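You operate a simulated robot arm through the tools that you are given. There is no shell and no other tool. Be economical: measure what you need, move in short steps, check, and stop when the job is done.

You are at the controls of a simulated robot arm. One attempt, no reset.

Task
Drip-test the cover, wash it only if the water beads, then dry it.
Fine: lay it in the rinse tray first and leave it there; blue brush and wash tin, blue wipe; dropper arm parked before the wash, tools back where they lay.
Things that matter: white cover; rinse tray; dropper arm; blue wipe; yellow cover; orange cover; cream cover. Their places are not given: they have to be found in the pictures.

Only the result counts: the job must be done as asked and must still hold three seconds after the hand-in. Knocking over, shifting, dropping, spilling or breaking anything else fails it. A push-on lid holds only when it is set on centred and level and pressed home; a screw cap is set on level and turned clockwise until tight.

Robot
A 7-joint arm with a two-finger parallel gripper, fixed in place. Base frame: the origin is at the foot of the arm, x ahead of it, y to its left, z up. Units: m, degrees, N and s.
Its first joint turns from -66.0 to 66.0 degrees. Payload 2.4 kg.
Tool frame: the origin (TCP) lies between the finger pads and is the grasp point; the fingertips stand 0.03 m ahead of it; z points along the fingers, y is the line along which they close. Largest opening 0.094 m; finger width 0.028, thickness 0.01; the body of the gripper, 0.05 by 0.096 m, starts 0.055 m behind the TCP.
Orientation is told as [roll, pitch, yaw] about the base's x, y, z axes, in that order, counted from this pose: with the fingers straight down and closing along the base's y, the tool's x points along the base's -x, its y along +y and its z along -z.

Tools
- The arm moves only by the tool arm_command. Its argument "deltas" is a list of rows, each a list of 7 numbers: the shift along the base's x, y, z in cm, then the turn, a rotation vector about the base's x, y, z in degrees, then the opening, from 0 (shut) to 1 (fully open). In form: [[x, y, z, rx, ry, rz, hand], ...]. A call has 1 to 8 rows; each row shifts and turns the commanded pose from where the row before left it. Each row takes 0.2 s and may step no farther than 0.05 m and 8.6 degrees from the row before; otherwise, or with a gripper value out of range, the whole call is refused. Where a pose cannot be reached the arm comes as near as it can. A force on the tool above 90 N (or 10 N above the force at the start of the call, whichever is more), or a blocked arm, ends the call early, and 0.2 s more pass. Each finger travels about 0.153 m/s and halts on what it meets, pressing with about 33 N; the grip force reading is that of the motor and also rises with nothing between the fingers. The clock runs only during rows and for 0.2 s after the last one: add rows that do not move to give the fingers time. It gives the time, the measured TCP pose, the force on the tool (base axes), the opening and the grip force at its end, in the units of the frame above (readings bear some noise).
- Cameras (640 x 400 px; columns grow to the right, rows downward): "scene" is fixed at [0.0461, 0.4782, 1.4522]; the picture's right is [-0.67, -0.74, 0.00], its down [-0.37, 0.33, -0.87] and it looks along [0.64, -0.58, -0.50] (base axes); focal length 349 px, centre (320, 200). "wrist" rides on the gripper at [-0.037, 0, -0.058] in the tool frame; the picture's right is [0.00, -1.00, 0.00], its down [0.97, 0.00, -0.24] and it looks along [0.24, 0.00, 0.97] (tool axes); focal length 218 px, centre (320, 200).
- capture(camera): a new picture of that camera. No time passes.
- measure_at(camera, pixels): for up to 12 pixels [column, row] of the newest picture of that camera ("zoom" is the newest enlarged one), the place [x, y, z] in the base frame of the surface seen there, good to about 0.002 m. No time passes.
- enlarge(camera, box): a new picture of the part [left, top, right, bottom] of that camera's present view, enlarged. No time passes.
- close_job(): hands the job in; it is judged then, once.

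Go step by step. Measure first, check grasps and placings, and put right what went wrong. The budget is 80 turns and 46 pictures, counting those below and the enlarged ones. Unless the task says otherwise, let go and move clear before handing in, and close with one line.

The tools are called as name(argument=value, ...) on one line, values as JSON. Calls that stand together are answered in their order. arm_command: Moves the arm, as the interface text tells. Its arguments: {"type":"object","properties":{"deltas":{"type":"array"}},"required":["deltas"]} The other tools are called the same way: capture (camera) takes a picture; measure_at (camera, pixels) gives the place of the surface under pixels of a picture; enlarge (camera, box) takes an enlarged picture of a part of a camera's view; close_job () hands the job in.

At the start:

```text
t: 0.0
ee_pos: [0.3753, -0.1678, 1.2844]
orientation: [0.1, 0.0, 0.0]
force: [0.0, -0.5, 0.2]
width: 0.0938
finger_force: 0.1
```

scene: 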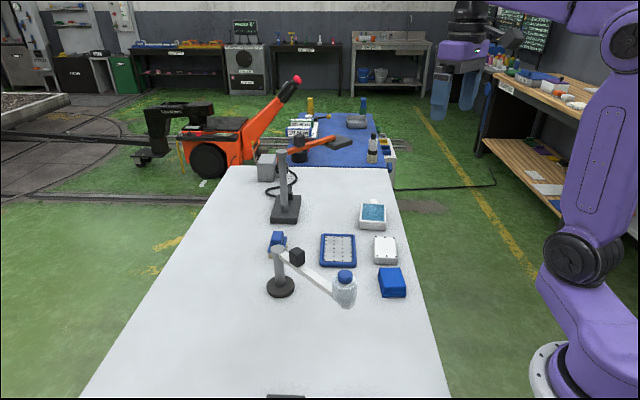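
wrist: 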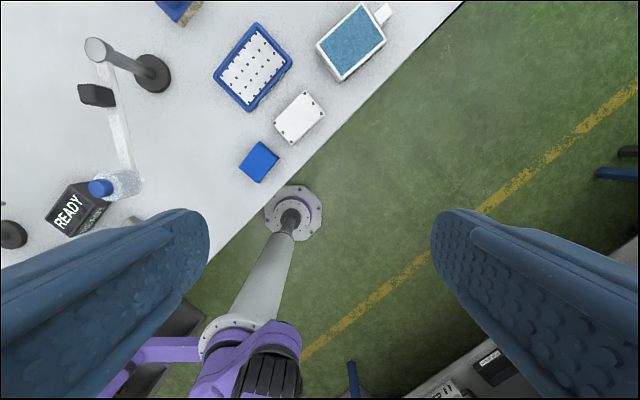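

The pictures show a white cover near scene (385,249), a blue-rimmed tray (338,250), a blue wipe (392,283), a wash tin (372,215), a blue brush (278,240), a dropper arm and a bottle. I'll enlarge to see the details.

enlarge(camera="scene", box=[240, 190, 440, 315])

enlarge(camera="wrist", box=[0, 0, 420, 262])

enlarge(camera="scene", box=[240, 85, 440, 210])

```text
3.20 times, centred on (340, 252) of scene
```

zoom: 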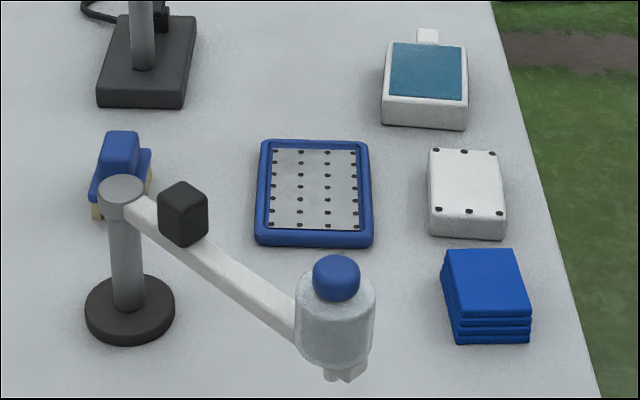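

```text
1.52 times, centred on (210, 131) of wrist
```

zoom: 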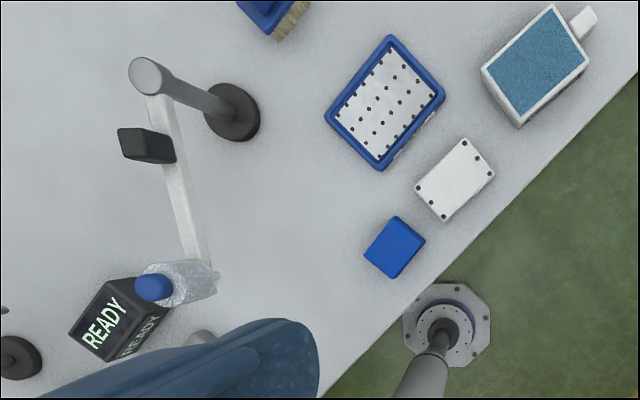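

```text
3.20 times, centred on (340, 148) of scene
```

zoom: 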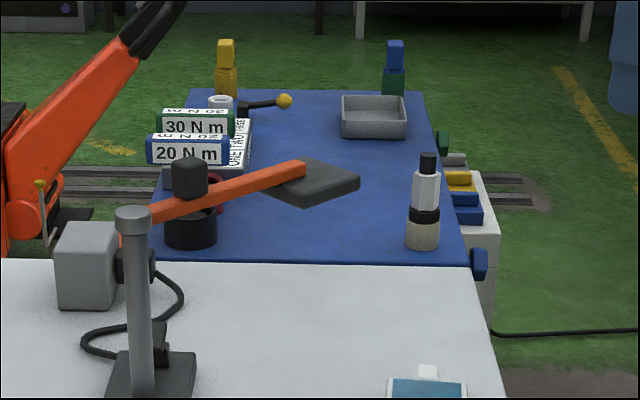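

The layout is clear; now I'll measure the items: cover, tray, wipe, tin, brush, dropper arm and the post behind it.

capture(camera="scene")

measure_at(camera="scene", pixels=[[375, 238], [395, 238], [396, 256], [375, 256], [385, 263], [323, 236], [353, 236], [355, 262], [321, 262], [338, 250], [338, 265]])

measure_at(camera="scene", pixels=[[381, 269], [401, 269], [404, 291], [383, 292], [363, 205], [384, 206], [384, 221], [361, 220], [373, 202], [373, 227], [372, 214]])

measure_at(camera="scene", pixels=[[278, 250], [297, 252], [296, 260], [315, 278], [345, 274], [344, 290], [347, 305], [280, 290], [278, 236], [276, 246], [272, 252], [345, 310]])

enlarge(camera="wrist", box=[0, 0, 210, 131])

```text
40 pictures are left
```

scene: 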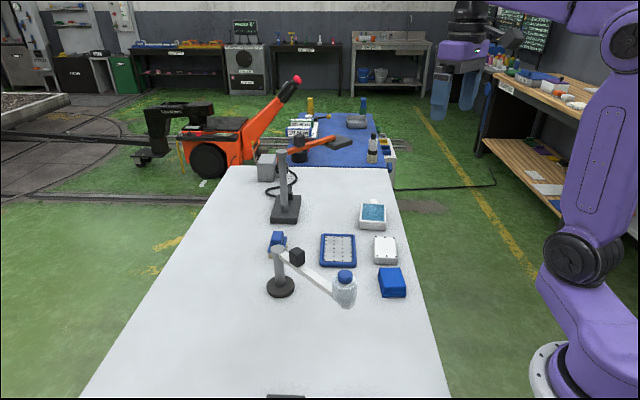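

```text
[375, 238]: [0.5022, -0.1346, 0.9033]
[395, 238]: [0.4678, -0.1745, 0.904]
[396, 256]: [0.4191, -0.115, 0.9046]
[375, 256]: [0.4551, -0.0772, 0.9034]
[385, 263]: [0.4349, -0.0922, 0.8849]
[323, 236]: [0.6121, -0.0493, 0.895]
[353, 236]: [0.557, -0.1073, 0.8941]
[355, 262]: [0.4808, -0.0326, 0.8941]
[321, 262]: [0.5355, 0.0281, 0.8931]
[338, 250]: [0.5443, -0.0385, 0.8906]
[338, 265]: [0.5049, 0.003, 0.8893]
```

```text
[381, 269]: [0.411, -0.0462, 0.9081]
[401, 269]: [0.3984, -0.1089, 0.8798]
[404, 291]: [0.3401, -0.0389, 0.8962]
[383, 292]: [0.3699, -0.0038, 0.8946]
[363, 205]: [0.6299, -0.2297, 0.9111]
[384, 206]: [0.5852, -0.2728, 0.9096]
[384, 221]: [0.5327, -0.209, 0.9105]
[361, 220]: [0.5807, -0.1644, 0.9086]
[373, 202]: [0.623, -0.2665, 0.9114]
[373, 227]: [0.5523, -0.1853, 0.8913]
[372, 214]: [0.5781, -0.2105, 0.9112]
```

```text
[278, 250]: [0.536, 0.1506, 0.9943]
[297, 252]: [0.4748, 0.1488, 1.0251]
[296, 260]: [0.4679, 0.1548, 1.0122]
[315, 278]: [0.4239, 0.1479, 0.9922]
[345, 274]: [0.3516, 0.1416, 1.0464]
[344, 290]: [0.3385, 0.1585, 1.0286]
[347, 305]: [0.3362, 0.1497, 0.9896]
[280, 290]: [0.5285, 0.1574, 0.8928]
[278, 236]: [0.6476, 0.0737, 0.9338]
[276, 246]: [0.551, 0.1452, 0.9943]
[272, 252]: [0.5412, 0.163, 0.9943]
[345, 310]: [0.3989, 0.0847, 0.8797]
```

```text
3.05 times, centred on (105, 66) of wrist
```

zoom: 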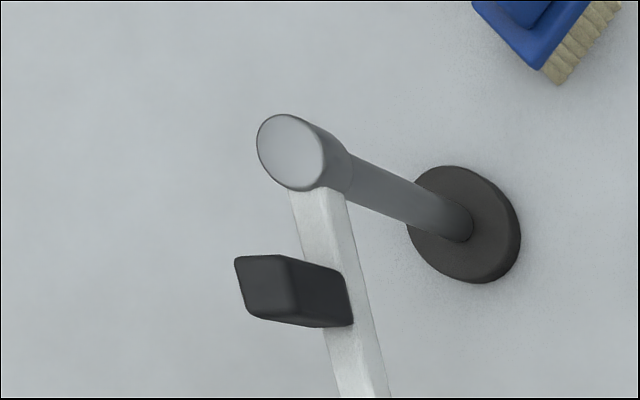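

Work surface actually measures z ≈ 0.88 (not 0.22), consistent in both cameras: cover top ~0.904 around (0.46,-0.125), tray ~(0.546,-0.04). I'll move above the cover, turning about -43° to align with it.

arm_command(deltas=[[1.4, 0.75, -2.3, 0, 0, -7.2, 1], [1.4, 0.75, -2.3, 0, 0, -7.2, 1], [1.4, 0.75, -2.3, 0, 0, -7.2, 1], [1.4, 0.75, -2.3, 0, 0, -7.2, 1], [1.4, 0.75, -2.3, 0, 0, -7.2, 1], [1.4, 0.75, -2.3, 0, 0, -7.2, 1], [0, 0, 0, 0, 0, 0, 1]])

capture(camera="wrist")

```text
t: 1.6
ee_pos: [0.4607, -0.1216, 1.1473]
orientation: [0.0, 0.0, -43.4]
force: [-0.8, 0.2, 0.7]
width: 0.0939
finger_force: 0.1
```

```text
38 pictures are left
```

wrist: 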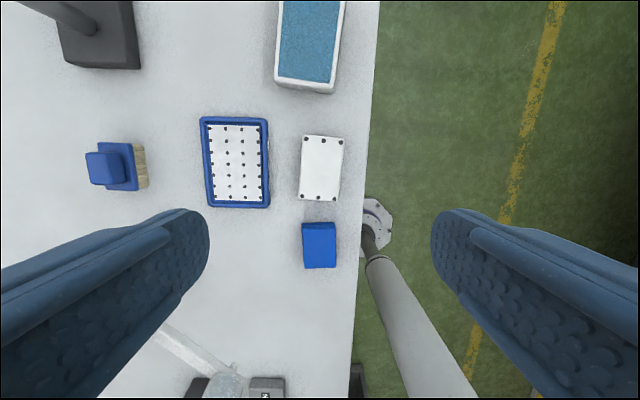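

The cover is upright in the wrist view at (321,168), the tray at (236,162). I'll measure corners for exact yaw.

enlarge(camera="wrist", box=[190, 100, 382, 220])

measure_at(camera="wrist", pixels=[[303, 137], [342, 139], [337, 199], [302, 196], [202, 119], [267, 120], [268, 205], [210, 205], [212, 127], [260, 127], [262, 199], [217, 199]])

measure_at(camera="wrist", pixels=[[305, 226], [333, 225], [334, 265], [306, 266], [88, 155], [122, 153], [126, 183], [93, 184], [131, 165], [141, 150], [146, 187], [319, 245]])

```text
3.33 times, centred on (286, 160) of wrist
```

zoom: 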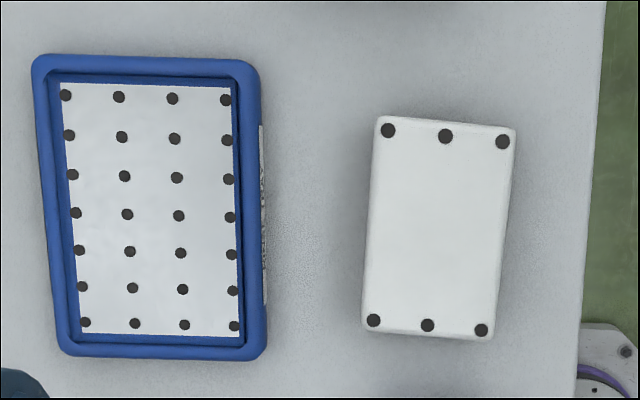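

```text
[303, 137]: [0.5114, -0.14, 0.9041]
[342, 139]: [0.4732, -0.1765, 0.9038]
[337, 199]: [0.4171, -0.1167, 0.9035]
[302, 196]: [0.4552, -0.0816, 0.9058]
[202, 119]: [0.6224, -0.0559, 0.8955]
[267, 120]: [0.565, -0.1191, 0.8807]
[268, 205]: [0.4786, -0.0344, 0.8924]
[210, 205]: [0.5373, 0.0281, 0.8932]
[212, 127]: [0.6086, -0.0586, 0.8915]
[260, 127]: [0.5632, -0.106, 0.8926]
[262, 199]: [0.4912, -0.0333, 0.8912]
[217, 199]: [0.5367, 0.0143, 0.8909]
```

```text
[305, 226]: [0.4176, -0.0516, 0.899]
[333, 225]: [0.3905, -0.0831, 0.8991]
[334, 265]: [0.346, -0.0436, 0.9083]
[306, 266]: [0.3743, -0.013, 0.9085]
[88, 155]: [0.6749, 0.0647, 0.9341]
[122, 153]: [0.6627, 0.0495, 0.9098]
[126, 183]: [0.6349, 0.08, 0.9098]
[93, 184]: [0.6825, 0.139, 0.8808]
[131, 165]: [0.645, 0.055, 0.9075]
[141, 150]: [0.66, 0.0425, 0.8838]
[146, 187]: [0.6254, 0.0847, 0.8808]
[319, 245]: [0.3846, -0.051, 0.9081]
```

Cover centre (0.464,-0.129), closing axis at 43.5°; tray inside centre (0.550,-0.046). I'll descend to grasp with fingertips 1 cm above the table.

arm_command(deltas=[[0.35, -0.7, -3.5, 0, 0, -3.1, 1], [0, 0, -4, 0, 0, 0, 1], [0, 0, -4, 0, 0, 0, 1], [0, 0, -4, 0, 0, 0, 1], [0, 0, -4, 0, 0, 0, 1], [0, 0, -3.2, 0, 0, 0, 1], [0, 0, 0, 0, 0, 0, 1]])

capture(camera="wrist")

```text
t: 3.2
ee_pos: [0.4622, -0.1302, 0.9188]
orientation: [0.0, 0.0, -46.2]
force: [-0.4, 0.8, 0.4]
width: 0.094
finger_force: 0.0
```

```text
36 pictures are left
```

wrist: 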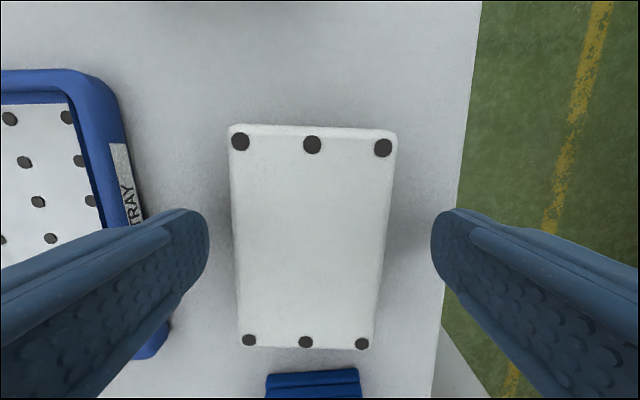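

Cover sits between the fingers, clear of the tray. Close and lift a bit.

arm_command(deltas=[[0, 0, 0, 0, 0, 0, 0.3], [0, 0, 0, 0, 0, 0, 0.3], [0, 0, 0, 0, 0, 0, 0.3], [0, 0, 3, 0, 0, 0, 0.3], [0, 0, 3, 0, 0, 0, 0.3], [0, 0, 0, 0, 0, 0, 0.3]])

capture(camera="wrist")

```text
t: 4.6
ee_pos: [0.4626, -0.1306, 0.9805]
orientation: [0.0, -0.1, -46.3]
force: [0.7, 0.2, -3.0]
width: 0.0578
finger_force: 33.1
```

```text
35 pictures are left
```

wrist: 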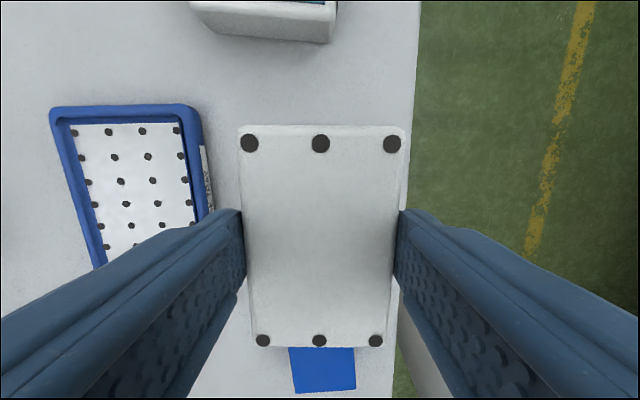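

Cover is held. Measure its corners relative to the TCP and re-measure the tray inside before moving.

measure_at(camera="wrist", pixels=[[245, 131], [399, 131], [381, 343], [256, 343], [73, 125], [181, 123], [197, 225], [320, 240], [320, 133], [319, 342]])

enlarge(camera="scene", box=[290, 210, 410, 285])

measure_at(camera="zoom", pixels=[[185, 140], [333, 140], [342, 258], [183, 258], [165, 130], [350, 130], [360, 272], [160, 272], [260, 200]])

```text
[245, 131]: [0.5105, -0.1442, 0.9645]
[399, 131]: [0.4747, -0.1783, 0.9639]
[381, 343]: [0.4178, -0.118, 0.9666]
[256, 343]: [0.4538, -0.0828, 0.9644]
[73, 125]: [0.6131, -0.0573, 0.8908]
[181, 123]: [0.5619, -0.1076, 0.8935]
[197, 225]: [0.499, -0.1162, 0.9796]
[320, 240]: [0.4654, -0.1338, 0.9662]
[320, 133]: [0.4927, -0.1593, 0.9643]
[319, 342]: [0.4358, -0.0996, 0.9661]
```

```text
5.33 times, centred on (350, 248) of scene
```

zoom: 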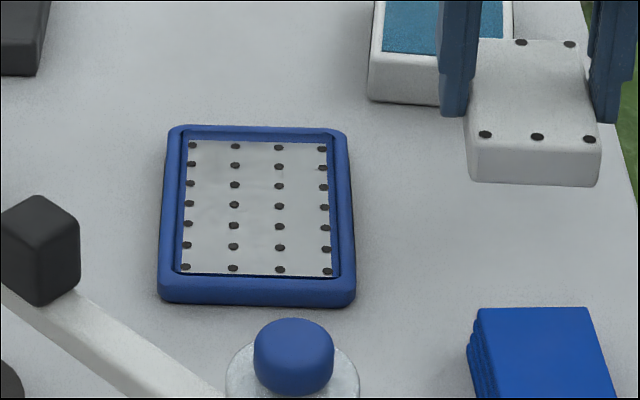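

```text
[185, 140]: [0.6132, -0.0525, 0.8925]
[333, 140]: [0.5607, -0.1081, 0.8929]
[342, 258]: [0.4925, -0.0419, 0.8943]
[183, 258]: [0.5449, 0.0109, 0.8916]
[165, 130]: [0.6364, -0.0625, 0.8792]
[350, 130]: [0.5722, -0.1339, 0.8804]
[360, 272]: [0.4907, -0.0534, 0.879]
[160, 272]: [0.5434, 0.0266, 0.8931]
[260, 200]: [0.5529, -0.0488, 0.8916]
```

Cover centre (0.4642,-0.1308) while held; moving it by (+8.6,+8.5) cm and turning +1.9° to above the tray, then part-way down.

arm_command(deltas=[[2.15, 2.12, 0.5, 0, 0, 1.9, 0.3], [2.15, 2.12, 0, 0, 0, 0, 0.3], [2.15, 2.12, 0, 0, 0, 0, 0.3], [2.15, 2.12, 0, 0, 0, 0, 0.3], [0, 0, -2, 0, 0, 0, 0.3], [0, 0, -1, 0, 0, 0, 0.3], [0, 0, 0, 0, 0, 0, 0.3]])

capture(camera="wrist")

enlarge(camera="scene", box=[290, 210, 410, 285])

```text
t: 6.2
ee_pos: [0.5492, -0.045, 0.9546]
orientation: [0.1, 0.0, -44.4]
force: [0.7, 0.3, -3.1]
width: 0.0576
finger_force: 32.9
```

```text
33 pictures are left
```

wrist: 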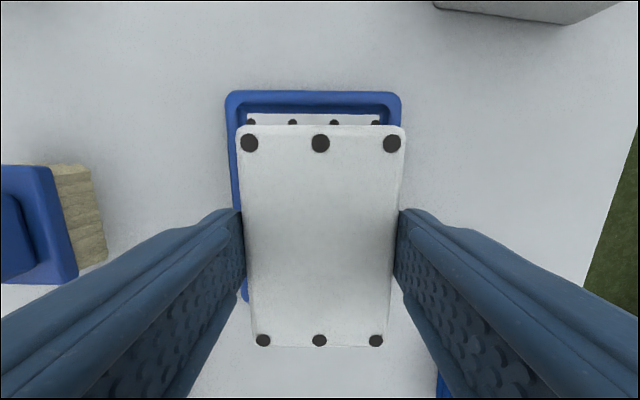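

```text
5.33 times, centred on (350, 248) of scene
```

zoom: 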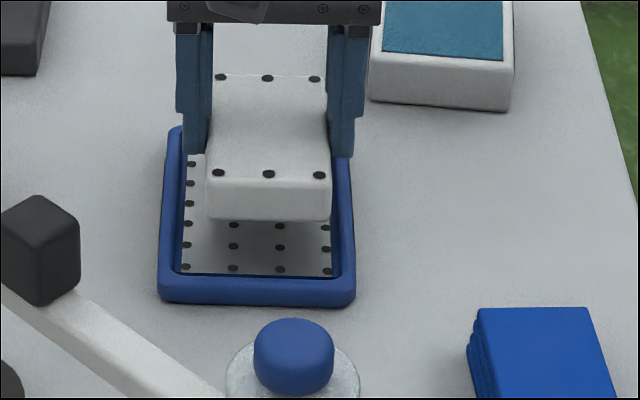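

Cover looks slightly right of the tray centre in the wrist view (tray ~314 vs cover ~321). I'll measure to confirm.

measure_at(camera="wrist", pixels=[[248, 114], [379, 114], [232, 94], [396, 93], [312, 105], [242, 131], [400, 131], [383, 343], [255, 343]])

measure_at(camera="zoom", pixels=[[183, 275], [333, 275], [258, 275], [258, 286], [171, 240], [346, 240], [214, 176], [324, 178]])

```text
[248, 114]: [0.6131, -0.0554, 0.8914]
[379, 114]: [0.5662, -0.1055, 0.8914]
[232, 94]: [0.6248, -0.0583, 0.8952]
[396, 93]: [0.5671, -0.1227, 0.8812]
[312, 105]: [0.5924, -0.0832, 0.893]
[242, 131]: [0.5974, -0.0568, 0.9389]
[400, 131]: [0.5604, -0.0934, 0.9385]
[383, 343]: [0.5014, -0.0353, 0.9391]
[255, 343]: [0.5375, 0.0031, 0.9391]
```

```text
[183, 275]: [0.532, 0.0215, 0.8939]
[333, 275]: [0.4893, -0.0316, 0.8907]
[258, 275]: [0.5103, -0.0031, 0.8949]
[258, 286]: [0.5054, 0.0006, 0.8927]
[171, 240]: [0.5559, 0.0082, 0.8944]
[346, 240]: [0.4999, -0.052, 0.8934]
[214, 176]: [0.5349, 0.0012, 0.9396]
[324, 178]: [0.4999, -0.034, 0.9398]
```

Tray centre is (0.550,-0.042), cover at (0.549,-0.0456): shift (+0.1,+0.35) cm, then lower about 2.3 cm gently.

arm_command(deltas=[[0.1, 0.35, 0, 0, 0, 0, 0.3], [0, 0, -1, 0, 0, 0, 0.3], [0, 0, -0.7, 0, 0, 0, 0.3], [0, 0, -0.3, 0, 0, 0, 0.3], [0, 0, -0.2, 0, 0, 0, 0.3], [0, 0, 0, 0, 0, 0, 0.3]])

capture(camera="wrist")

```text
t: 7.6
ee_pos: [0.5496, -0.0425, 0.9316]
orientation: [0.0, 0.0, -44.4]
force: [-0.4, 0.3, -2.8]
width: 0.0576
finger_force: 32.9
```

```text
31 pictures are left
```

wrist: 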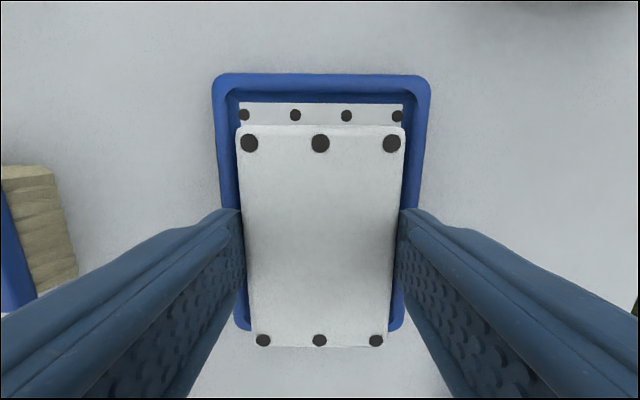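

Well centred laterally. Lower the last millimetres until contact.

arm_command(deltas=[[0, 0, -0.1, 0, 0, 0, 0.3], [0, 0, -0.1, 0, 0, 0, 0.3], [0, 0, 0, 0, 0, 0, 0.3]])

measure_at(camera="wrist", pixels=[[245, 131], [399, 131], [320, 240], [300, 108]])

```text
t: 8.4
ee_pos: [0.5496, -0.0419, 0.9313]
orientation: [-0.1, 0.0, -44.3]
force: [0.3, -0.2, -3.3]
width: 0.0577
finger_force: 32.5
```

```text
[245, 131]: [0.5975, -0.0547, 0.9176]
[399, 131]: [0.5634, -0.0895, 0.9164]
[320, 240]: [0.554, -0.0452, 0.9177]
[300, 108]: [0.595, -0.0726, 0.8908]
```

Still no clear contact force; lower another 2 mm.

arm_command(deltas=[[0, 0, -0.1, 0, 0, 0, 0.3], [0, 0, -0.1, 0, 0, 0, 0.3], [0, 0, 0, 0, 0, 0, 0.3]])

```text
t: 9.2
ee_pos: [0.551, -0.0418, 0.929]
orientation: [0.0, -0.1, -44.4]
force: [-0.9, -0.7, 7.8]
width: 0.0577
finger_force: 33.0
```

Contact (force z rose to +7.8 N). Release and rise.

arm_command(deltas=[[0, 0, 0, 0, 0, 0, 0.75], [0, 0, 0, 0, 0, 0, 0.75], [0, 0, 2, 0, 0, 0, 0.75], [0, 0, 4, 0, 0, 0, 0.75], [0, 0, 4, 0, 0, 0, 0.75], [0, 0, 4, 0, 0, 0, 0.75], [0, 0, 4, 0, 0, 0, 0.75], [0, 0, 0, 0, 0, 0, 0.75]])

capture(camera="wrist")

```text
t: 11.0
ee_pos: [0.5502, -0.0417, 1.1064]
orientation: [0.0, 0.0, -44.5]
force: [0.8, 0.0, 0.7]
width: 0.0704
finger_force: 0.0
```

```text
30 pictures are left
```

wrist: 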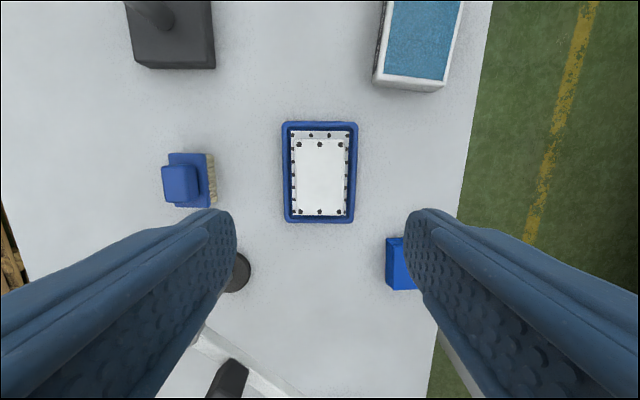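

Cover lies flat in the tray. Next the dropper arm: move above its handle (~(0.47,0.15,1.02)) with yaw back to 0 and look.

arm_command(deltas=[[0, 0, 4.5, 0, 0, 7.4, 1], [-1.3, 3.2, 3, 0, 0, 7.4, 1], [-1.3, 3.2, 1.5, 0, 0, 7.4, 1], [-1.3, 3.2, 0.4, 0, 0, 7.4, 1], [-1.3, 3.2, 0, 0, 0, 7.4, 1], [-1.3, 3.2, 0, 0, 0, 7.4, 1], [-1.3, 3.2, 0, 0, 0, 0, 1], [0, 0, 0, 0, 0, 0, 1]])

capture(camera="wrist")

```text
t: 12.8
ee_pos: [0.473, 0.1513, 1.2017]
orientation: [-0.1, 0.0, 0.0]
force: [0.3, -0.6, 0.0]
width: 0.0939
finger_force: 0.0
```

```text
29 pictures are left
```

wrist: 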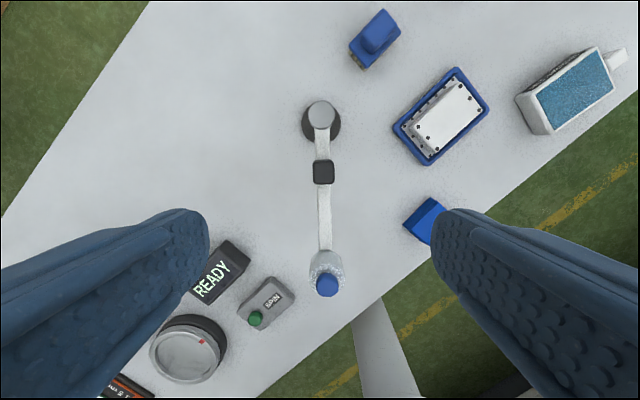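

There is also a READY display, a SPIN box and a round chuck (decoys or status). Enlarge both the dropper handle and that corner.

enlarge(camera="wrist", box=[100, 220, 356, 380])

enlarge(camera="wrist", box=[240, 80, 432, 200])

measure_at(camera="wrist", pixels=[[323, 168], [315, 164], [332, 164], [315, 175], [332, 175], [321, 112], [323, 210], [323, 150], [317, 210], [330, 210], [326, 285], [322, 145]])

measure_at(camera="wrist", pixels=[[255, 319], [275, 298], [185, 352], [220, 272], [327, 255], [374, 30], [362, 60], [620, 55], [610, 60], [560, 90], [430, 215]])

```text
2.50 times, centred on (228, 300) of wrist
```

zoom: 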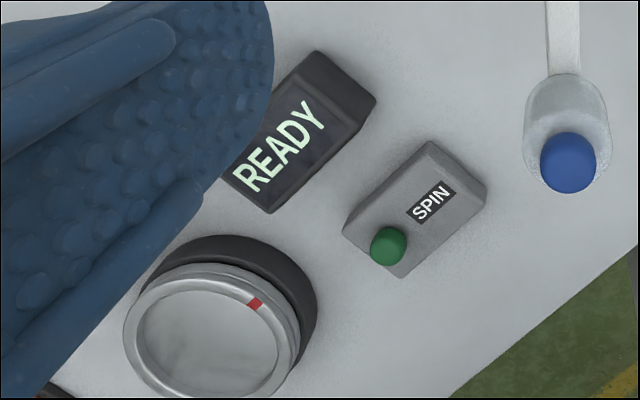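

```text
3.33 times, centred on (336, 140) of wrist
```

zoom: 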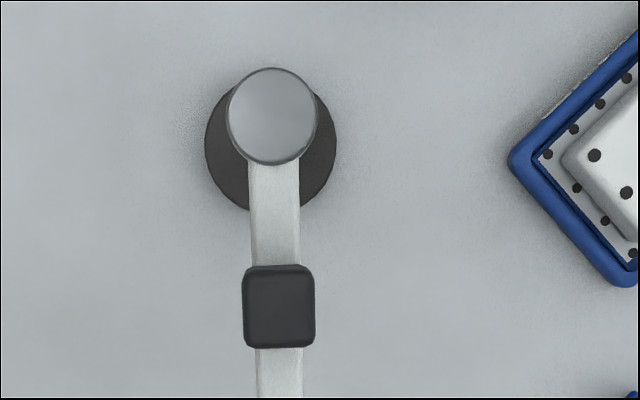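

```text
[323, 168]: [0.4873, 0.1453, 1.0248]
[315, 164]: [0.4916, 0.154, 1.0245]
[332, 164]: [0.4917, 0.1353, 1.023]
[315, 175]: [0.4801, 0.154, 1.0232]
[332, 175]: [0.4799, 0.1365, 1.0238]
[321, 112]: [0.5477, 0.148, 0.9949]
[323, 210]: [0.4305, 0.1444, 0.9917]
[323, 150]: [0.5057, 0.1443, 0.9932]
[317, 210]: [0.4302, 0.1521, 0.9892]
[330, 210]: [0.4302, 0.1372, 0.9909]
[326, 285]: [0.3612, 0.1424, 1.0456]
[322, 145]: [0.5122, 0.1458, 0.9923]
```

```text
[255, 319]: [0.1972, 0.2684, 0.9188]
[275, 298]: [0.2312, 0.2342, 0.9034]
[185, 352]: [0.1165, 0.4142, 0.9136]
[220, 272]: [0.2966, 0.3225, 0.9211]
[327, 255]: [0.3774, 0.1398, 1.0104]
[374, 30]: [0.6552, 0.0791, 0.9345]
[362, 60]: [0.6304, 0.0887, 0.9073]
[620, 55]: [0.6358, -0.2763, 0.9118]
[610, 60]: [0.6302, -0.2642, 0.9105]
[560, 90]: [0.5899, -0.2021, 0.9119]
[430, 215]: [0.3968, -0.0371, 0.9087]
```

Handle centre (0.486,0.145), top 1.024; pivot (0.548,0.148); bottle radius ≈0.19 which equals pivot-to-cover distance, so a +89° swing. Descend with fingers across the handle and grip.

arm_command(deltas=[[1.3, -0.6, -3.8, 0, 0, 0, 1], [0, 0, -4.5, 0, 0, 0, 1], [0, 0, -4.5, 0, 0, 0, 1], [0, 0, -2.7, 0, 0, 0, 1], [0, 0, -2, 0, 0, 0, 1], [0, 0, 0, 0, 0, 0, 0.1], [0, 0, 0, 0, 0, 0, 0.1], [0, 0, 0, 0, 0, 0, 0.1]])

capture(camera="wrist")

```text
t: 14.6
ee_pos: [0.4879, 0.1474, 1.0283]
orientation: [0.2, -0.2, -0.1]
force: [-2.1, 3.0, 25.4]
width: 0.0246
finger_force: 37.1
```

```text
26 pictures are left
```

wrist: 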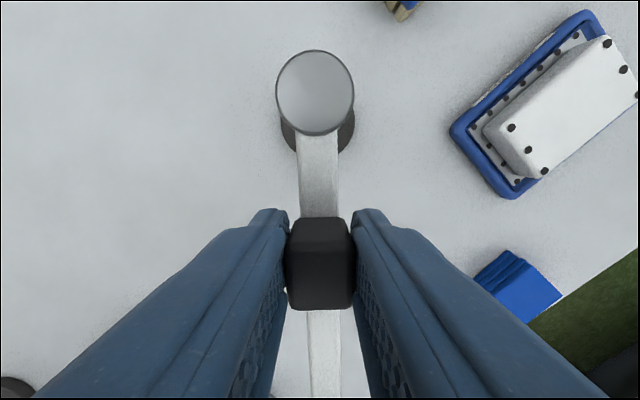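

Handle is between the fingers, but z force is 25 N – tips press the bar. Open, rise 0.7 cm, re-close.

arm_command(deltas=[[0, 0, 0, 0, 0, 0, 0.5], [0, 0, 0.8, 0, 0, 0, 0.5], [0, 0, 0, 0, 0, 0, 0.5], [0, 0, 0, 0, 0, 0, 0.1], [0, 0, 0, 0, 0, 0, 0.1], [0, 0, 0, 0, 0, 0, 0.1]])

```text
t: 16.0
ee_pos: [0.4873, 0.146, 1.0356]
orientation: [0.0, 0.0, 0.3]
force: [1.1, 7.5, -5.3]
width: 0.0242
finger_force: 44.9
```

Gripped with little load. Swing the first 24° and check forces.

arm_command(deltas=[[0.1, -0.87, 0, 0, 0, 8.07, 0.1], [0.22, -0.84, 0, 0, 0, 8.07, 0.1], [0.34, -0.8, 0, 0, 0, 8.07, 0.1], [0, 0, 0, 0, 0, 0, 0.1]])

enlarge(camera="scene", box=[240, 200, 420, 313])

```text
t: 17.0
ee_pos: [0.4926, 0.1224, 1.0354]
orientation: [0.0, -0.1, 24.4]
force: [9.0, 26.5, -17.5]
width: 0.0245
finger_force: 45.0
```

```text
3.54 times, centred on (330, 256) of scene
```

zoom: 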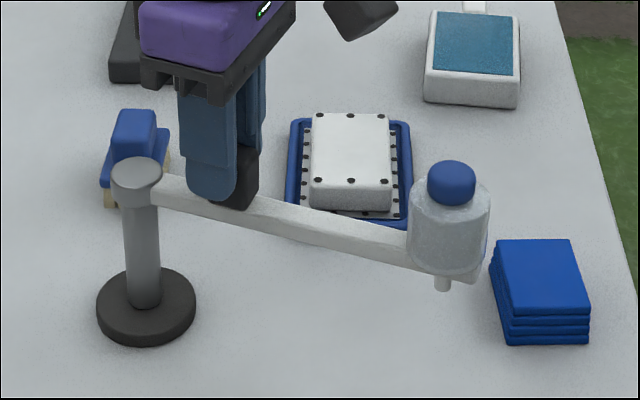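

The arm swings with friction (~27 N). Continue 4 rows along the arc.

arm_command(deltas=[[0.45, -0.75, 0, 0, 0, 8.07, 0.1], [0.55, -0.67, 0, 0, 0, 8.07, 0.1], [0.64, -0.59, 0, 0, 0, 8.07, 0.1], [0.715, -0.5, 0, 0, 0, 8.07, 0.1], [0, 0, 0, 0, 0, 0, 0.1]])

```text
t: 18.2
ee_pos: [0.5143, 0.0978, 1.035]
orientation: [0.2, 0.1, 56.9]
force: [-6.8, 24.7, -0.3]
width: 0.0244
finger_force: 44.5
```

On track. Continue the last 32°, then look before fine adjusting.

arm_command(deltas=[[0.777, -0.39, 0, 0, 0, 8.07, 0.1], [0.824, -0.277, 0, 0, 0, 8.07, 0.1], [0.855, -0.159, 0, 0, 0, 8.07, 0.1], [0.87, -0.04, 0, 0, 0, 8.07, 0.1], [0, 0, 0, 0, 0, 0, 0.1]])

enlarge(camera="scene", box=[260, 200, 420, 300])

capture(camera="wrist")

```text
t: 19.4
ee_pos: [0.5466, 0.0882, 1.0345]
orientation: [0.3, -0.1, 89.3]
force: [-19.9, 20.1, -8.3]
width: 0.0247
finger_force: 44.9
```

```text
4.00 times, centred on (340, 250) of scene
```

zoom: 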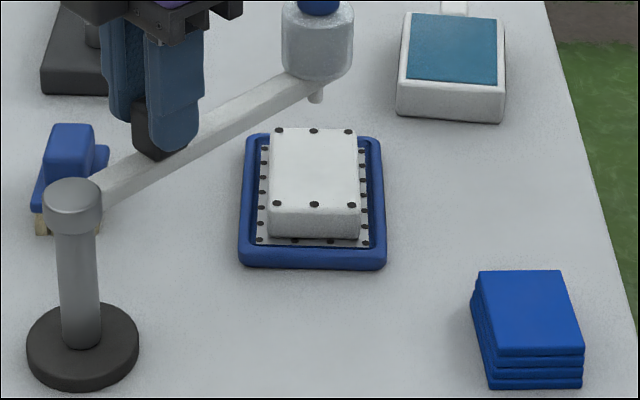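

```text
23 pictures are left
```

wrist: 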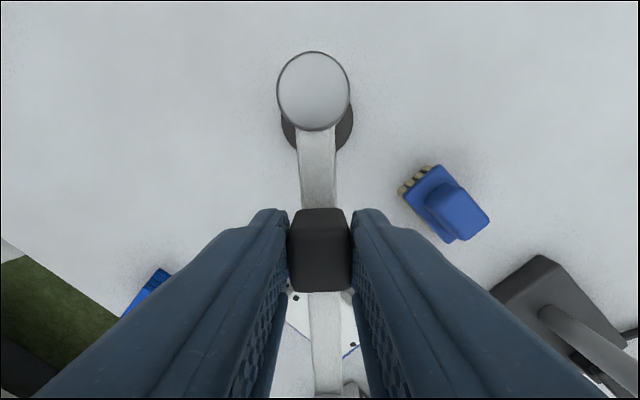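

The dropper is now over the tray region; measure nozzle and cover to check alignment.

measure_at(camera="zoom", pixels=[[316, 98], [316, 60], [296, 50], [336, 50], [280, 130], [350, 131], [357, 205], [277, 203], [314, 165], [240, 130]])

arm_command(deltas=[[0, 0, 0, 0, 0, 0, 0.1], [0, 0, 0, 0, 0, 0, 0.1], [0, 0, 0, 0, 0, 0, 0.1], [0, 0, 0, 0, 0, 0, 0.1], [0, 0, 0, 0, 0, 0, 0.1]])

enlarge(camera="scene", box=[292, 200, 388, 260])

```text
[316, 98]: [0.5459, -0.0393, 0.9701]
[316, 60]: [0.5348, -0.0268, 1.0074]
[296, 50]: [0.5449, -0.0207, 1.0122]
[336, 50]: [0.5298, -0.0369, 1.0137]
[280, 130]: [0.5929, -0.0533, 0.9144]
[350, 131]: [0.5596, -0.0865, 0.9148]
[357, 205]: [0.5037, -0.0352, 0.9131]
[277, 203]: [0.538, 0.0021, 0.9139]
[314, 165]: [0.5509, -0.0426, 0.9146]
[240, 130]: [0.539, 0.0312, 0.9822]
```

```text
t: 20.6
ee_pos: [0.5466, 0.0907, 1.0352]
orientation: [0.2, 0.0, 89.1]
force: [-20.7, 19.4, -10.8]
width: 0.0248
finger_force: 45.0
```

```text
6.67 times, centred on (340, 230) of scene
```

zoom: 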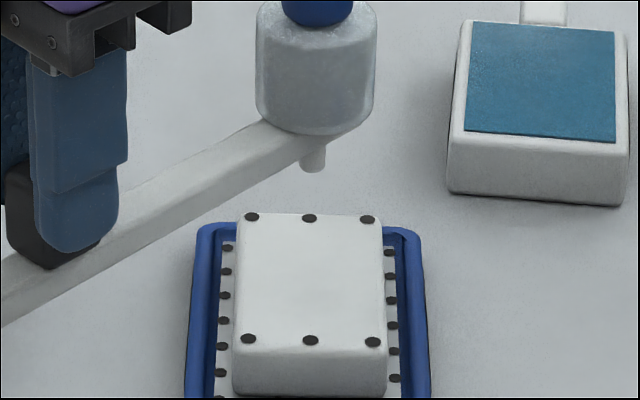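

Nozzle (0.547,-0.041) is above the cover centre (0.549,-0.043), but no drop falls by itself – the blue cap is likely the squeeze bulb. Let go, rise, and move above the cap with the fingers shut.

arm_command(deltas=[[0, 0, 0, 0, 0, 0, 0.6], [0, 0, 0, 0, 0, 0, 0.6], [0, 0, 4, 0, 0, 0, 0.6], [0, 0, 4, 0, 0, 0, 0.3], [0, -4.3, 0, 0, 0, 0, 0], [0, -4.3, 0, 0, 0, 0, 0], [0, -4.3, 0, 0, 0, 0, 0], [0, 0, 0, 0, 0, 0, 0]])

capture(camera="wrist")

```text
t: 22.4
ee_pos: [0.5471, -0.0427, 1.1175]
orientation: [0.1, -0.1, 88.7]
force: [0.3, 0.0, 0.0]
width: 0.0
finger_force: 33.2
```

```text
21 pictures are left
```

wrist: 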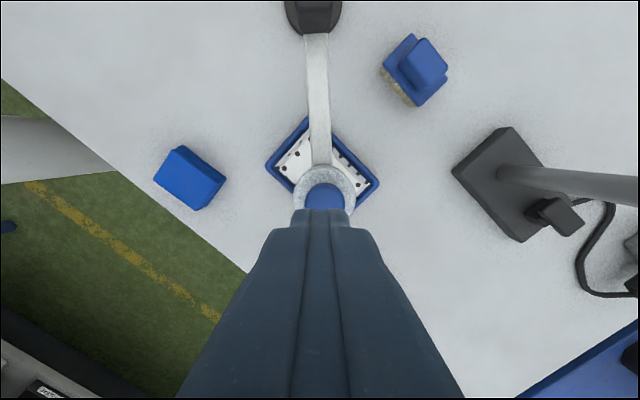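

measure_at(camera="wrist", pixels=[[323, 190], [312, 200], [337, 200], [323, 205], [323, 168], [318, 130], [304, 205], [346, 200]])

```text
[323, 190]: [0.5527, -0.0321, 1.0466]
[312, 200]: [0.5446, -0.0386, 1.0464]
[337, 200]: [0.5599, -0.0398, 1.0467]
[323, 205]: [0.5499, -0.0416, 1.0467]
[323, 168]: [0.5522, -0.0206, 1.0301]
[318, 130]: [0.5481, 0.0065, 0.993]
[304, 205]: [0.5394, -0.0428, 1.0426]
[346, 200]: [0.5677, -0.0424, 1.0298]
```

Cap top 1.0467 at about (0.551,-0.041). Descend to just above, then press gently.

arm_command(deltas=[[0.4, 0.1, -2, 0, 0, 0, 0], [0, 0, -1.5, 0, 0, 0, 0], [0, 0, -0.5, 0, 0, 0, 0], [0, 0, -0.2, 0, 0, 0, 0], [0, 0, 0, 0, 0, 0, 0]])

enlarge(camera="scene", box=[292, 190, 388, 250])

```text
t: 23.6
ee_pos: [0.553, -0.0419, 1.0739]
orientation: [0.1, 0.0, 88.8]
force: [-0.3, 1.0, 1.3]
width: 0.0001
finger_force: 33.2
```

```text
6.67 times, centred on (340, 220) of scene
```

zoom: 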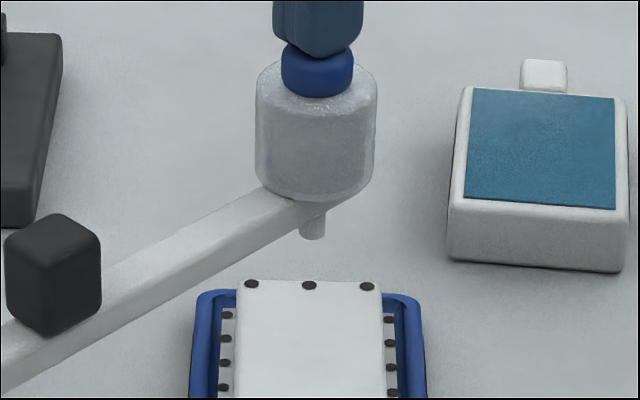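

Fingertips are on the cap with little resistance, so it appears to move. Press further in small steps.

arm_command(deltas=[[0, 0, -0.2, 0, 0, 0, 0], [0, 0, -0.2, 0, 0, 0, 0], [0, 0, 0, 0, 0, 0, 0]])

enlarge(camera="scene", box=[292, 200, 388, 260])

```text
t: 24.4
ee_pos: [0.5533, -0.043, 1.0693]
orientation: [0.0, -0.1, 88.8]
force: [0.1, 1.5, 3.0]
width: 0.0001
finger_force: 32.8
```

```text
6.67 times, centred on (340, 230) of scene
```

zoom: 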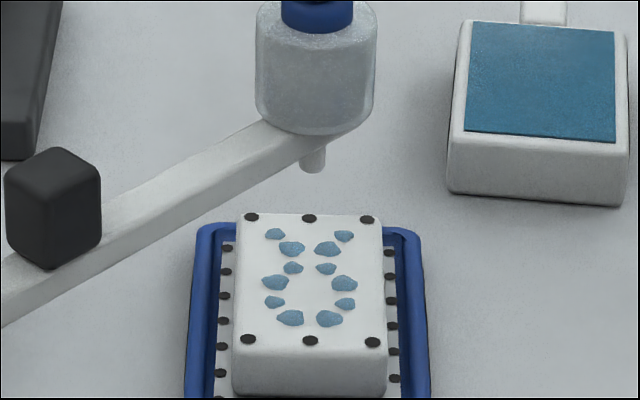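

Distinct beads sit on the cover, so a wash is needed. First park the dropper: rise, go back to the handle and grip it.

arm_command(deltas=[[0, 0, 4.8, 0, 0, 0, 0], [-0.4, 4.4, 0, 0, 0, 0, 0.6], [0, 4.4, 0, 0, 0, 0, 0.6], [0, 4.3, 0, 0, 0, 0, 0.6], [0, 0, -4, 0, 0, 0, 0.6], [0, 0, -4.1, 0, 0, 0, 0.6], [0, 0, 0, 0, 0, 0, 0.6]])

capture(camera="wrist")

```text
t: 26.0
ee_pos: [0.55, 0.0893, 1.0352]
orientation: [0.0, 0.0, 88.8]
force: [0.3, 0.1, 1.0]
width: 0.0564
finger_force: 0.1
```

```text
18 pictures are left
```

wrist: 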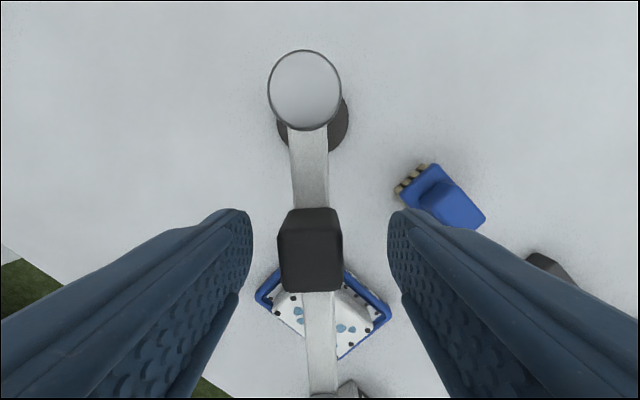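

Handle is ~3 mm toward -x; shift, close and swing the first half back.

arm_command(deltas=[[-0.3, 0, 0, 0, 0, 0, 0.6], [0, 0, 0, 0, 0, 0, 0.1], [0, 0, 0, 0, 0, 0, 0.1], [-0.87, 0.04, 0, 0, 0, -8.07, 0.1], [-0.855, 0.159, 0, 0, 0, -8.07, 0.1], [-0.824, 0.277, 0, 0, 0, -8.07, 0.1], [-0.777, 0.39, 0, 0, 0, -8.07, 0.1], [0, 0, 0, 0, 0, 0, 0.1]])

```text
t: 27.8
ee_pos: [0.5104, 0.0984, 1.0363]
orientation: [0.1, 0.0, 56.5]
force: [1.8, 13.3, -21.7]
width: 0.0236
finger_force: 45.3
```

Swinging fine (radius 0.062 kept). Finish the swing.

arm_command(deltas=[[-0.715, 0.5, 0, 0, 0, -8.07, 0.1], [-0.64, 0.59, 0, 0, 0, -8.07, 0.1], [-0.55, 0.67, 0, 0, 0, -8.07, 0.1], [-0.45, 0.75, 0, 0, 0, -8.07, 0.1], [-0.34, 0.8, 0, 0, 0, -8.07, 0.1], [-0.22, 0.84, 0, 0, 0, -8.07, 0.1], [-0.1, 0.87, 0, 0, 0, -8.07, 0.1], [0, 0, 0, 0, 0, 0, 0.1]])

capture(camera="scene")

measure_at(camera="scene", pixels=[[345, 274], [344, 290], [315, 278], [345, 271], [278, 250]])

```text
t: 29.6
ee_pos: [0.4836, 0.1462, 1.0372]
orientation: [0.0, -0.3, -0.1]
force: [14.1, 6.0, -5.5]
width: 0.0245
finger_force: 45.1
```

```text
17 pictures are left
```

scene: 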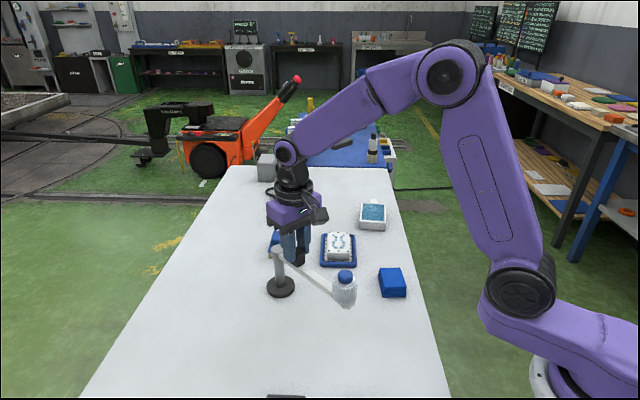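

```text
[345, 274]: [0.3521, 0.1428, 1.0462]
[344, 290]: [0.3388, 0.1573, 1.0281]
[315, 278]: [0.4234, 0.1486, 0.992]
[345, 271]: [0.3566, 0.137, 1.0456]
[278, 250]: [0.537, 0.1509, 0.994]
```

Dropper is back at its original pixels/coordinates. Release, rise and go above the blue brush (~(0.655,0.075)) with yaw -44°.

arm_command(deltas=[[0, 0, 0, 0, 0, 0, 0.6], [0, 0, 0, 0, 0, 0, 0.6], [0, 0, 4.5, 0, 0, 0, 0.6], [2, 0, 4.5, 0, 0, -7.5, 0.6], [3.7, -1.7, 0, 0, 0, -7.5, 0.6], [3.7, -1.7, 0, 0, 0, -7.5, 1], [3.7, -1.7, 0, 0, 0, -7.5, 1], [3.7, -1.7, 0, 0, 0, -7.5, 1]])

capture(camera="wrist")

```text
t: 31.4
ee_pos: [0.651, 0.0807, 1.1248]
orientation: [-0.1, 0.1, -37.6]
force: [0.6, 1.1, 0.2]
width: 0.0942
finger_force: 0.0
```

```text
16 pictures are left
```

wrist: 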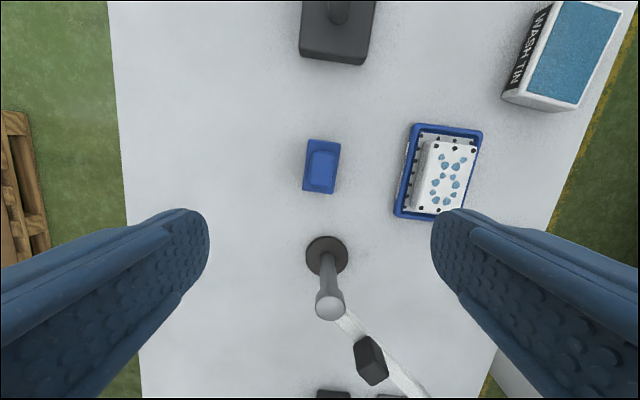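

Brush seen from above at (321,166). Measure its knob and plate corners, plus tin.

measure_at(camera="wrist", pixels=[[310, 151], [337, 152], [334, 184], [308, 183], [308, 141], [340, 143], [335, 191], [304, 190], [322, 167], [321, 145]])

measure_at(camera="wrist", pixels=[[557, 3], [619, 10], [576, 103], [528, 92], [570, 50], [560, 80], [600, 20]])

enlarge(camera="wrist", box=[280, 120, 376, 210])

```text
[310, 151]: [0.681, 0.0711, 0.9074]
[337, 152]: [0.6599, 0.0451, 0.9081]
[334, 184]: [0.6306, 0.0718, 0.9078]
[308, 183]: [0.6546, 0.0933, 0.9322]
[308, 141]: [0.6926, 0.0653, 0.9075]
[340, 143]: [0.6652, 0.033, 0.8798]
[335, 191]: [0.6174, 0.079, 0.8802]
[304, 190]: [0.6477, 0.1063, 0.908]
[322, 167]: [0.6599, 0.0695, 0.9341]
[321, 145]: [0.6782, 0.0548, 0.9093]
```

```text
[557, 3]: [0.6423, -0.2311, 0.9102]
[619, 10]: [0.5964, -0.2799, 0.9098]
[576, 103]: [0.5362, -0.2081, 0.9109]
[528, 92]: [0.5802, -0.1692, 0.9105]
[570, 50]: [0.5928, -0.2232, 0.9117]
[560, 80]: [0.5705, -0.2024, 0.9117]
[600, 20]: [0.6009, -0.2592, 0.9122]
```

```text
4.44 times, centred on (328, 165) of wrist
```

zoom: 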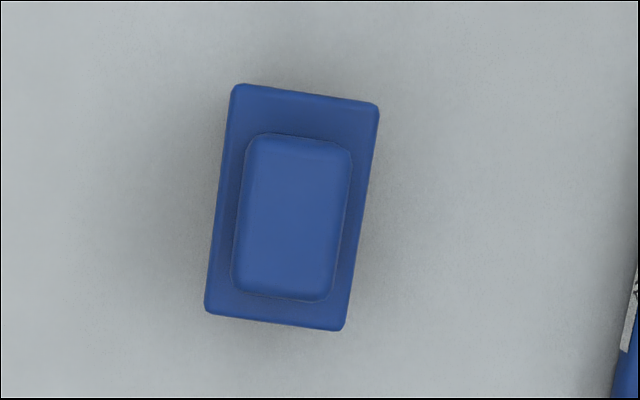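

Knob is about 28×41 mm, z 0.908–0.934, aligned near yaw -45°. Measure exactly on the zoom.

measure_at(camera="zoom", pixels=[[252, 145], [345, 157], [327, 292], [240, 282], [291, 217], [236, 90], [376, 108], [342, 325], [210, 308]])

```text
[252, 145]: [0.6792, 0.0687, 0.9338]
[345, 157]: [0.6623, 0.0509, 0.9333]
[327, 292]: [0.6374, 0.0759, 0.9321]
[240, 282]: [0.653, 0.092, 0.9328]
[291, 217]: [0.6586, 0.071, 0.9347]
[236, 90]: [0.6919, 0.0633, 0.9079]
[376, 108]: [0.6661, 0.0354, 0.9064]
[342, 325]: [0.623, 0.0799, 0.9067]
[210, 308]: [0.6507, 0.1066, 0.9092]
```

Knob centre (0.658,0.072). Descend and grip it.

arm_command(deltas=[[0.7, -0.87, -3, 0, 0, -6.9, 0.7], [0, 0, -4.5, 0, 0, 0, 0.7], [0, 0, -4.5, 0, 0, 0, 0.7], [0, 0, -4.3, 0, 0, 0, 0.7], [0, 0, -2, 0, 0, 0, 0.7], [0, 0, 0, 0, 0, 0, 0.7]])

capture(camera="wrist")

```text
t: 32.8
ee_pos: [0.6579, 0.0728, 0.9406]
orientation: [0.0, 0.0, -44.4]
force: [0.8, -0.2, 0.1]
width: 0.0655
finger_force: 0.0
```

```text
14 pictures are left
```

wrist: 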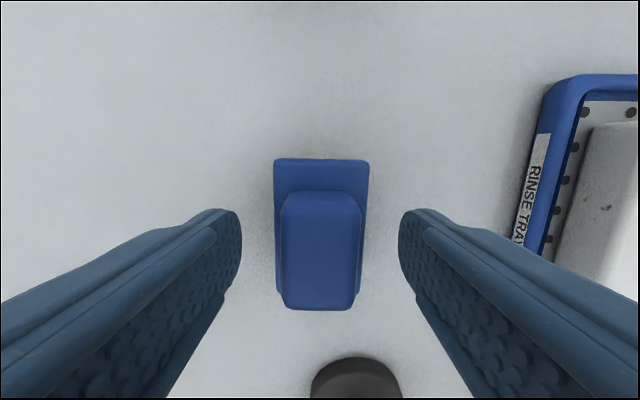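

Knob centred. Close, and lift 8 cm.

arm_command(deltas=[[0, 0, 0, 0, 0, 0, 0.1], [0, 0, 0, 0, 0, 0, 0.1], [0, 0, 0, 0, 0, 0, 0.1], [0, 0, 2, 0, 0, 0, 0.1], [0, 0, 3, 0, 0, 0, 0.1], [0, 0, 3, 0, 0, 0, 0.1], [0, 0, 0, 0, 0, 0, 0.1]])

arm_command(deltas=[[-0.86, -3.675, 0, 0, 0, 0, 0.1], [-0.86, -3.675, 0, 0, 0, 0, 0.1], [-0.86, -3.675, 0, 0, 0, 0, 0.1], [-0.86, -3.675, 0, 0, 0, 0, 0.1], [-0.86, -3.675, 0, 0, 0, 0, 0.1], [-0.86, -3.675, 0, 0, 0, 0, 0.1], [-0.86, -3.675, 0, 0, 0, 0, 0.1], [-0.86, -3.675, 0, 0, 0, 0, 0.1]])

capture(camera="scene")

```text
t: 34.4
ee_pos: [0.6586, 0.071, 1.0227]
orientation: [0.0, 0.0, -44.4]
force: [-0.1, -1.0, -0.6]
width: 0.0272
finger_force: 33.1
```

```text
t: 36.2
ee_pos: [0.5903, -0.2257, 1.0231]
orientation: [0.0, -0.1, -44.3]
force: [-0.4, 0.4, -0.1]
width: 0.027
finger_force: 33.1
```

```text
13 pictures are left
```

scene: 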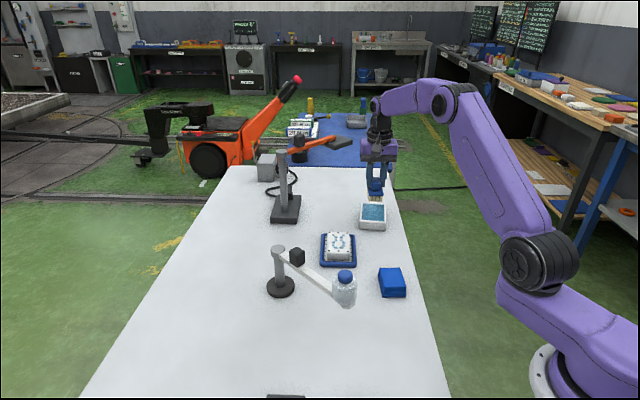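

Brush is held above the wash tin. Dip: lower to the blue surface (bristle bottom ≈ TCP-0.062), gently.

arm_command(deltas=[[0, 0.2, -2.5, 0, 0, 0, 0.1], [0, 0, -2, 0, 0, 0, 0.1], [0, 0, -0.5, 0, 0, 0, 0.1], [0, 0, -0.3, 0, 0, 0, 0.1], [0, 0, -0.2, 0, 0, 0, 0.1], [0, 0, 0, 0, 0, 0, 0.1]])

enlarge(camera="scene", box=[324, 175, 420, 235])

```text
t: 37.6
ee_pos: [0.5888, -0.223, 0.9696]
orientation: [0.0, -0.3, -44.4]
force: [-3.2, 0.8, 24.3]
width: 0.0275
finger_force: 32.6
```

```text
6.67 times, centred on (372, 205) of scene
```

zoom: 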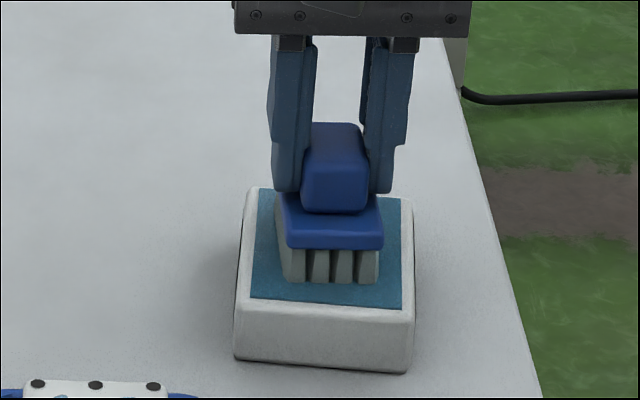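

Bristles are in the wash (24 N contact, they look wetted). Lift and carry to above the cover centre (0.549,-0.043).

arm_command(deltas=[[0, 0, 2, 0, 0, 0, 0.1], [0, 0, 3.5, 0, 0, 0, 0.1], [-0.79, 3.594, 0, 0, 0, 0, 0.1], [-0.79, 3.594, 0, 0, 0, 0, 0.1], [-0.79, 3.594, 0, 0, 0, 0, 0.1], [-0.79, 3.594, 0, 0, 0, 0, 0.1], [-0.79, 3.594, 0, 0, 0, 0, 0.1], [0, 0, 0, 0, 0, 0, 0.1]])

arm_command(deltas=[[0, 0, -2.5, 0, 0, 0, 0.1], [0, 0, -1.5, 0, 0, 0, 0.1], [0, 0, -0.4, 0, 0, 0, 0.1], [0, 0, 0, 0, 0, 0, 0.1]])

enlarge(camera="scene", box=[292, 205, 388, 265])

```text
t: 39.4
ee_pos: [0.5491, -0.0409, 1.0248]
orientation: [-0.1, 0.0, -44.5]
force: [1.0, -0.2, -1.1]
width: 0.0271
finger_force: 32.9
```

```text
t: 40.4
ee_pos: [0.5493, -0.0432, 0.9794]
orientation: [-0.1, 0.0, -44.4]
force: [0.5, -0.6, -0.4]
width: 0.027
finger_force: 32.9
```

```text
6.67 times, centred on (340, 235) of scene
```

zoom: 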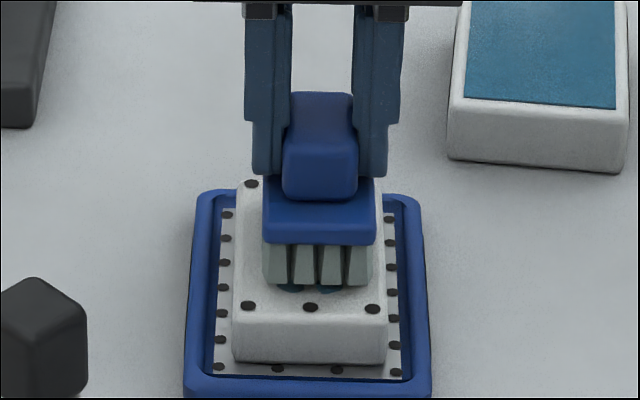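

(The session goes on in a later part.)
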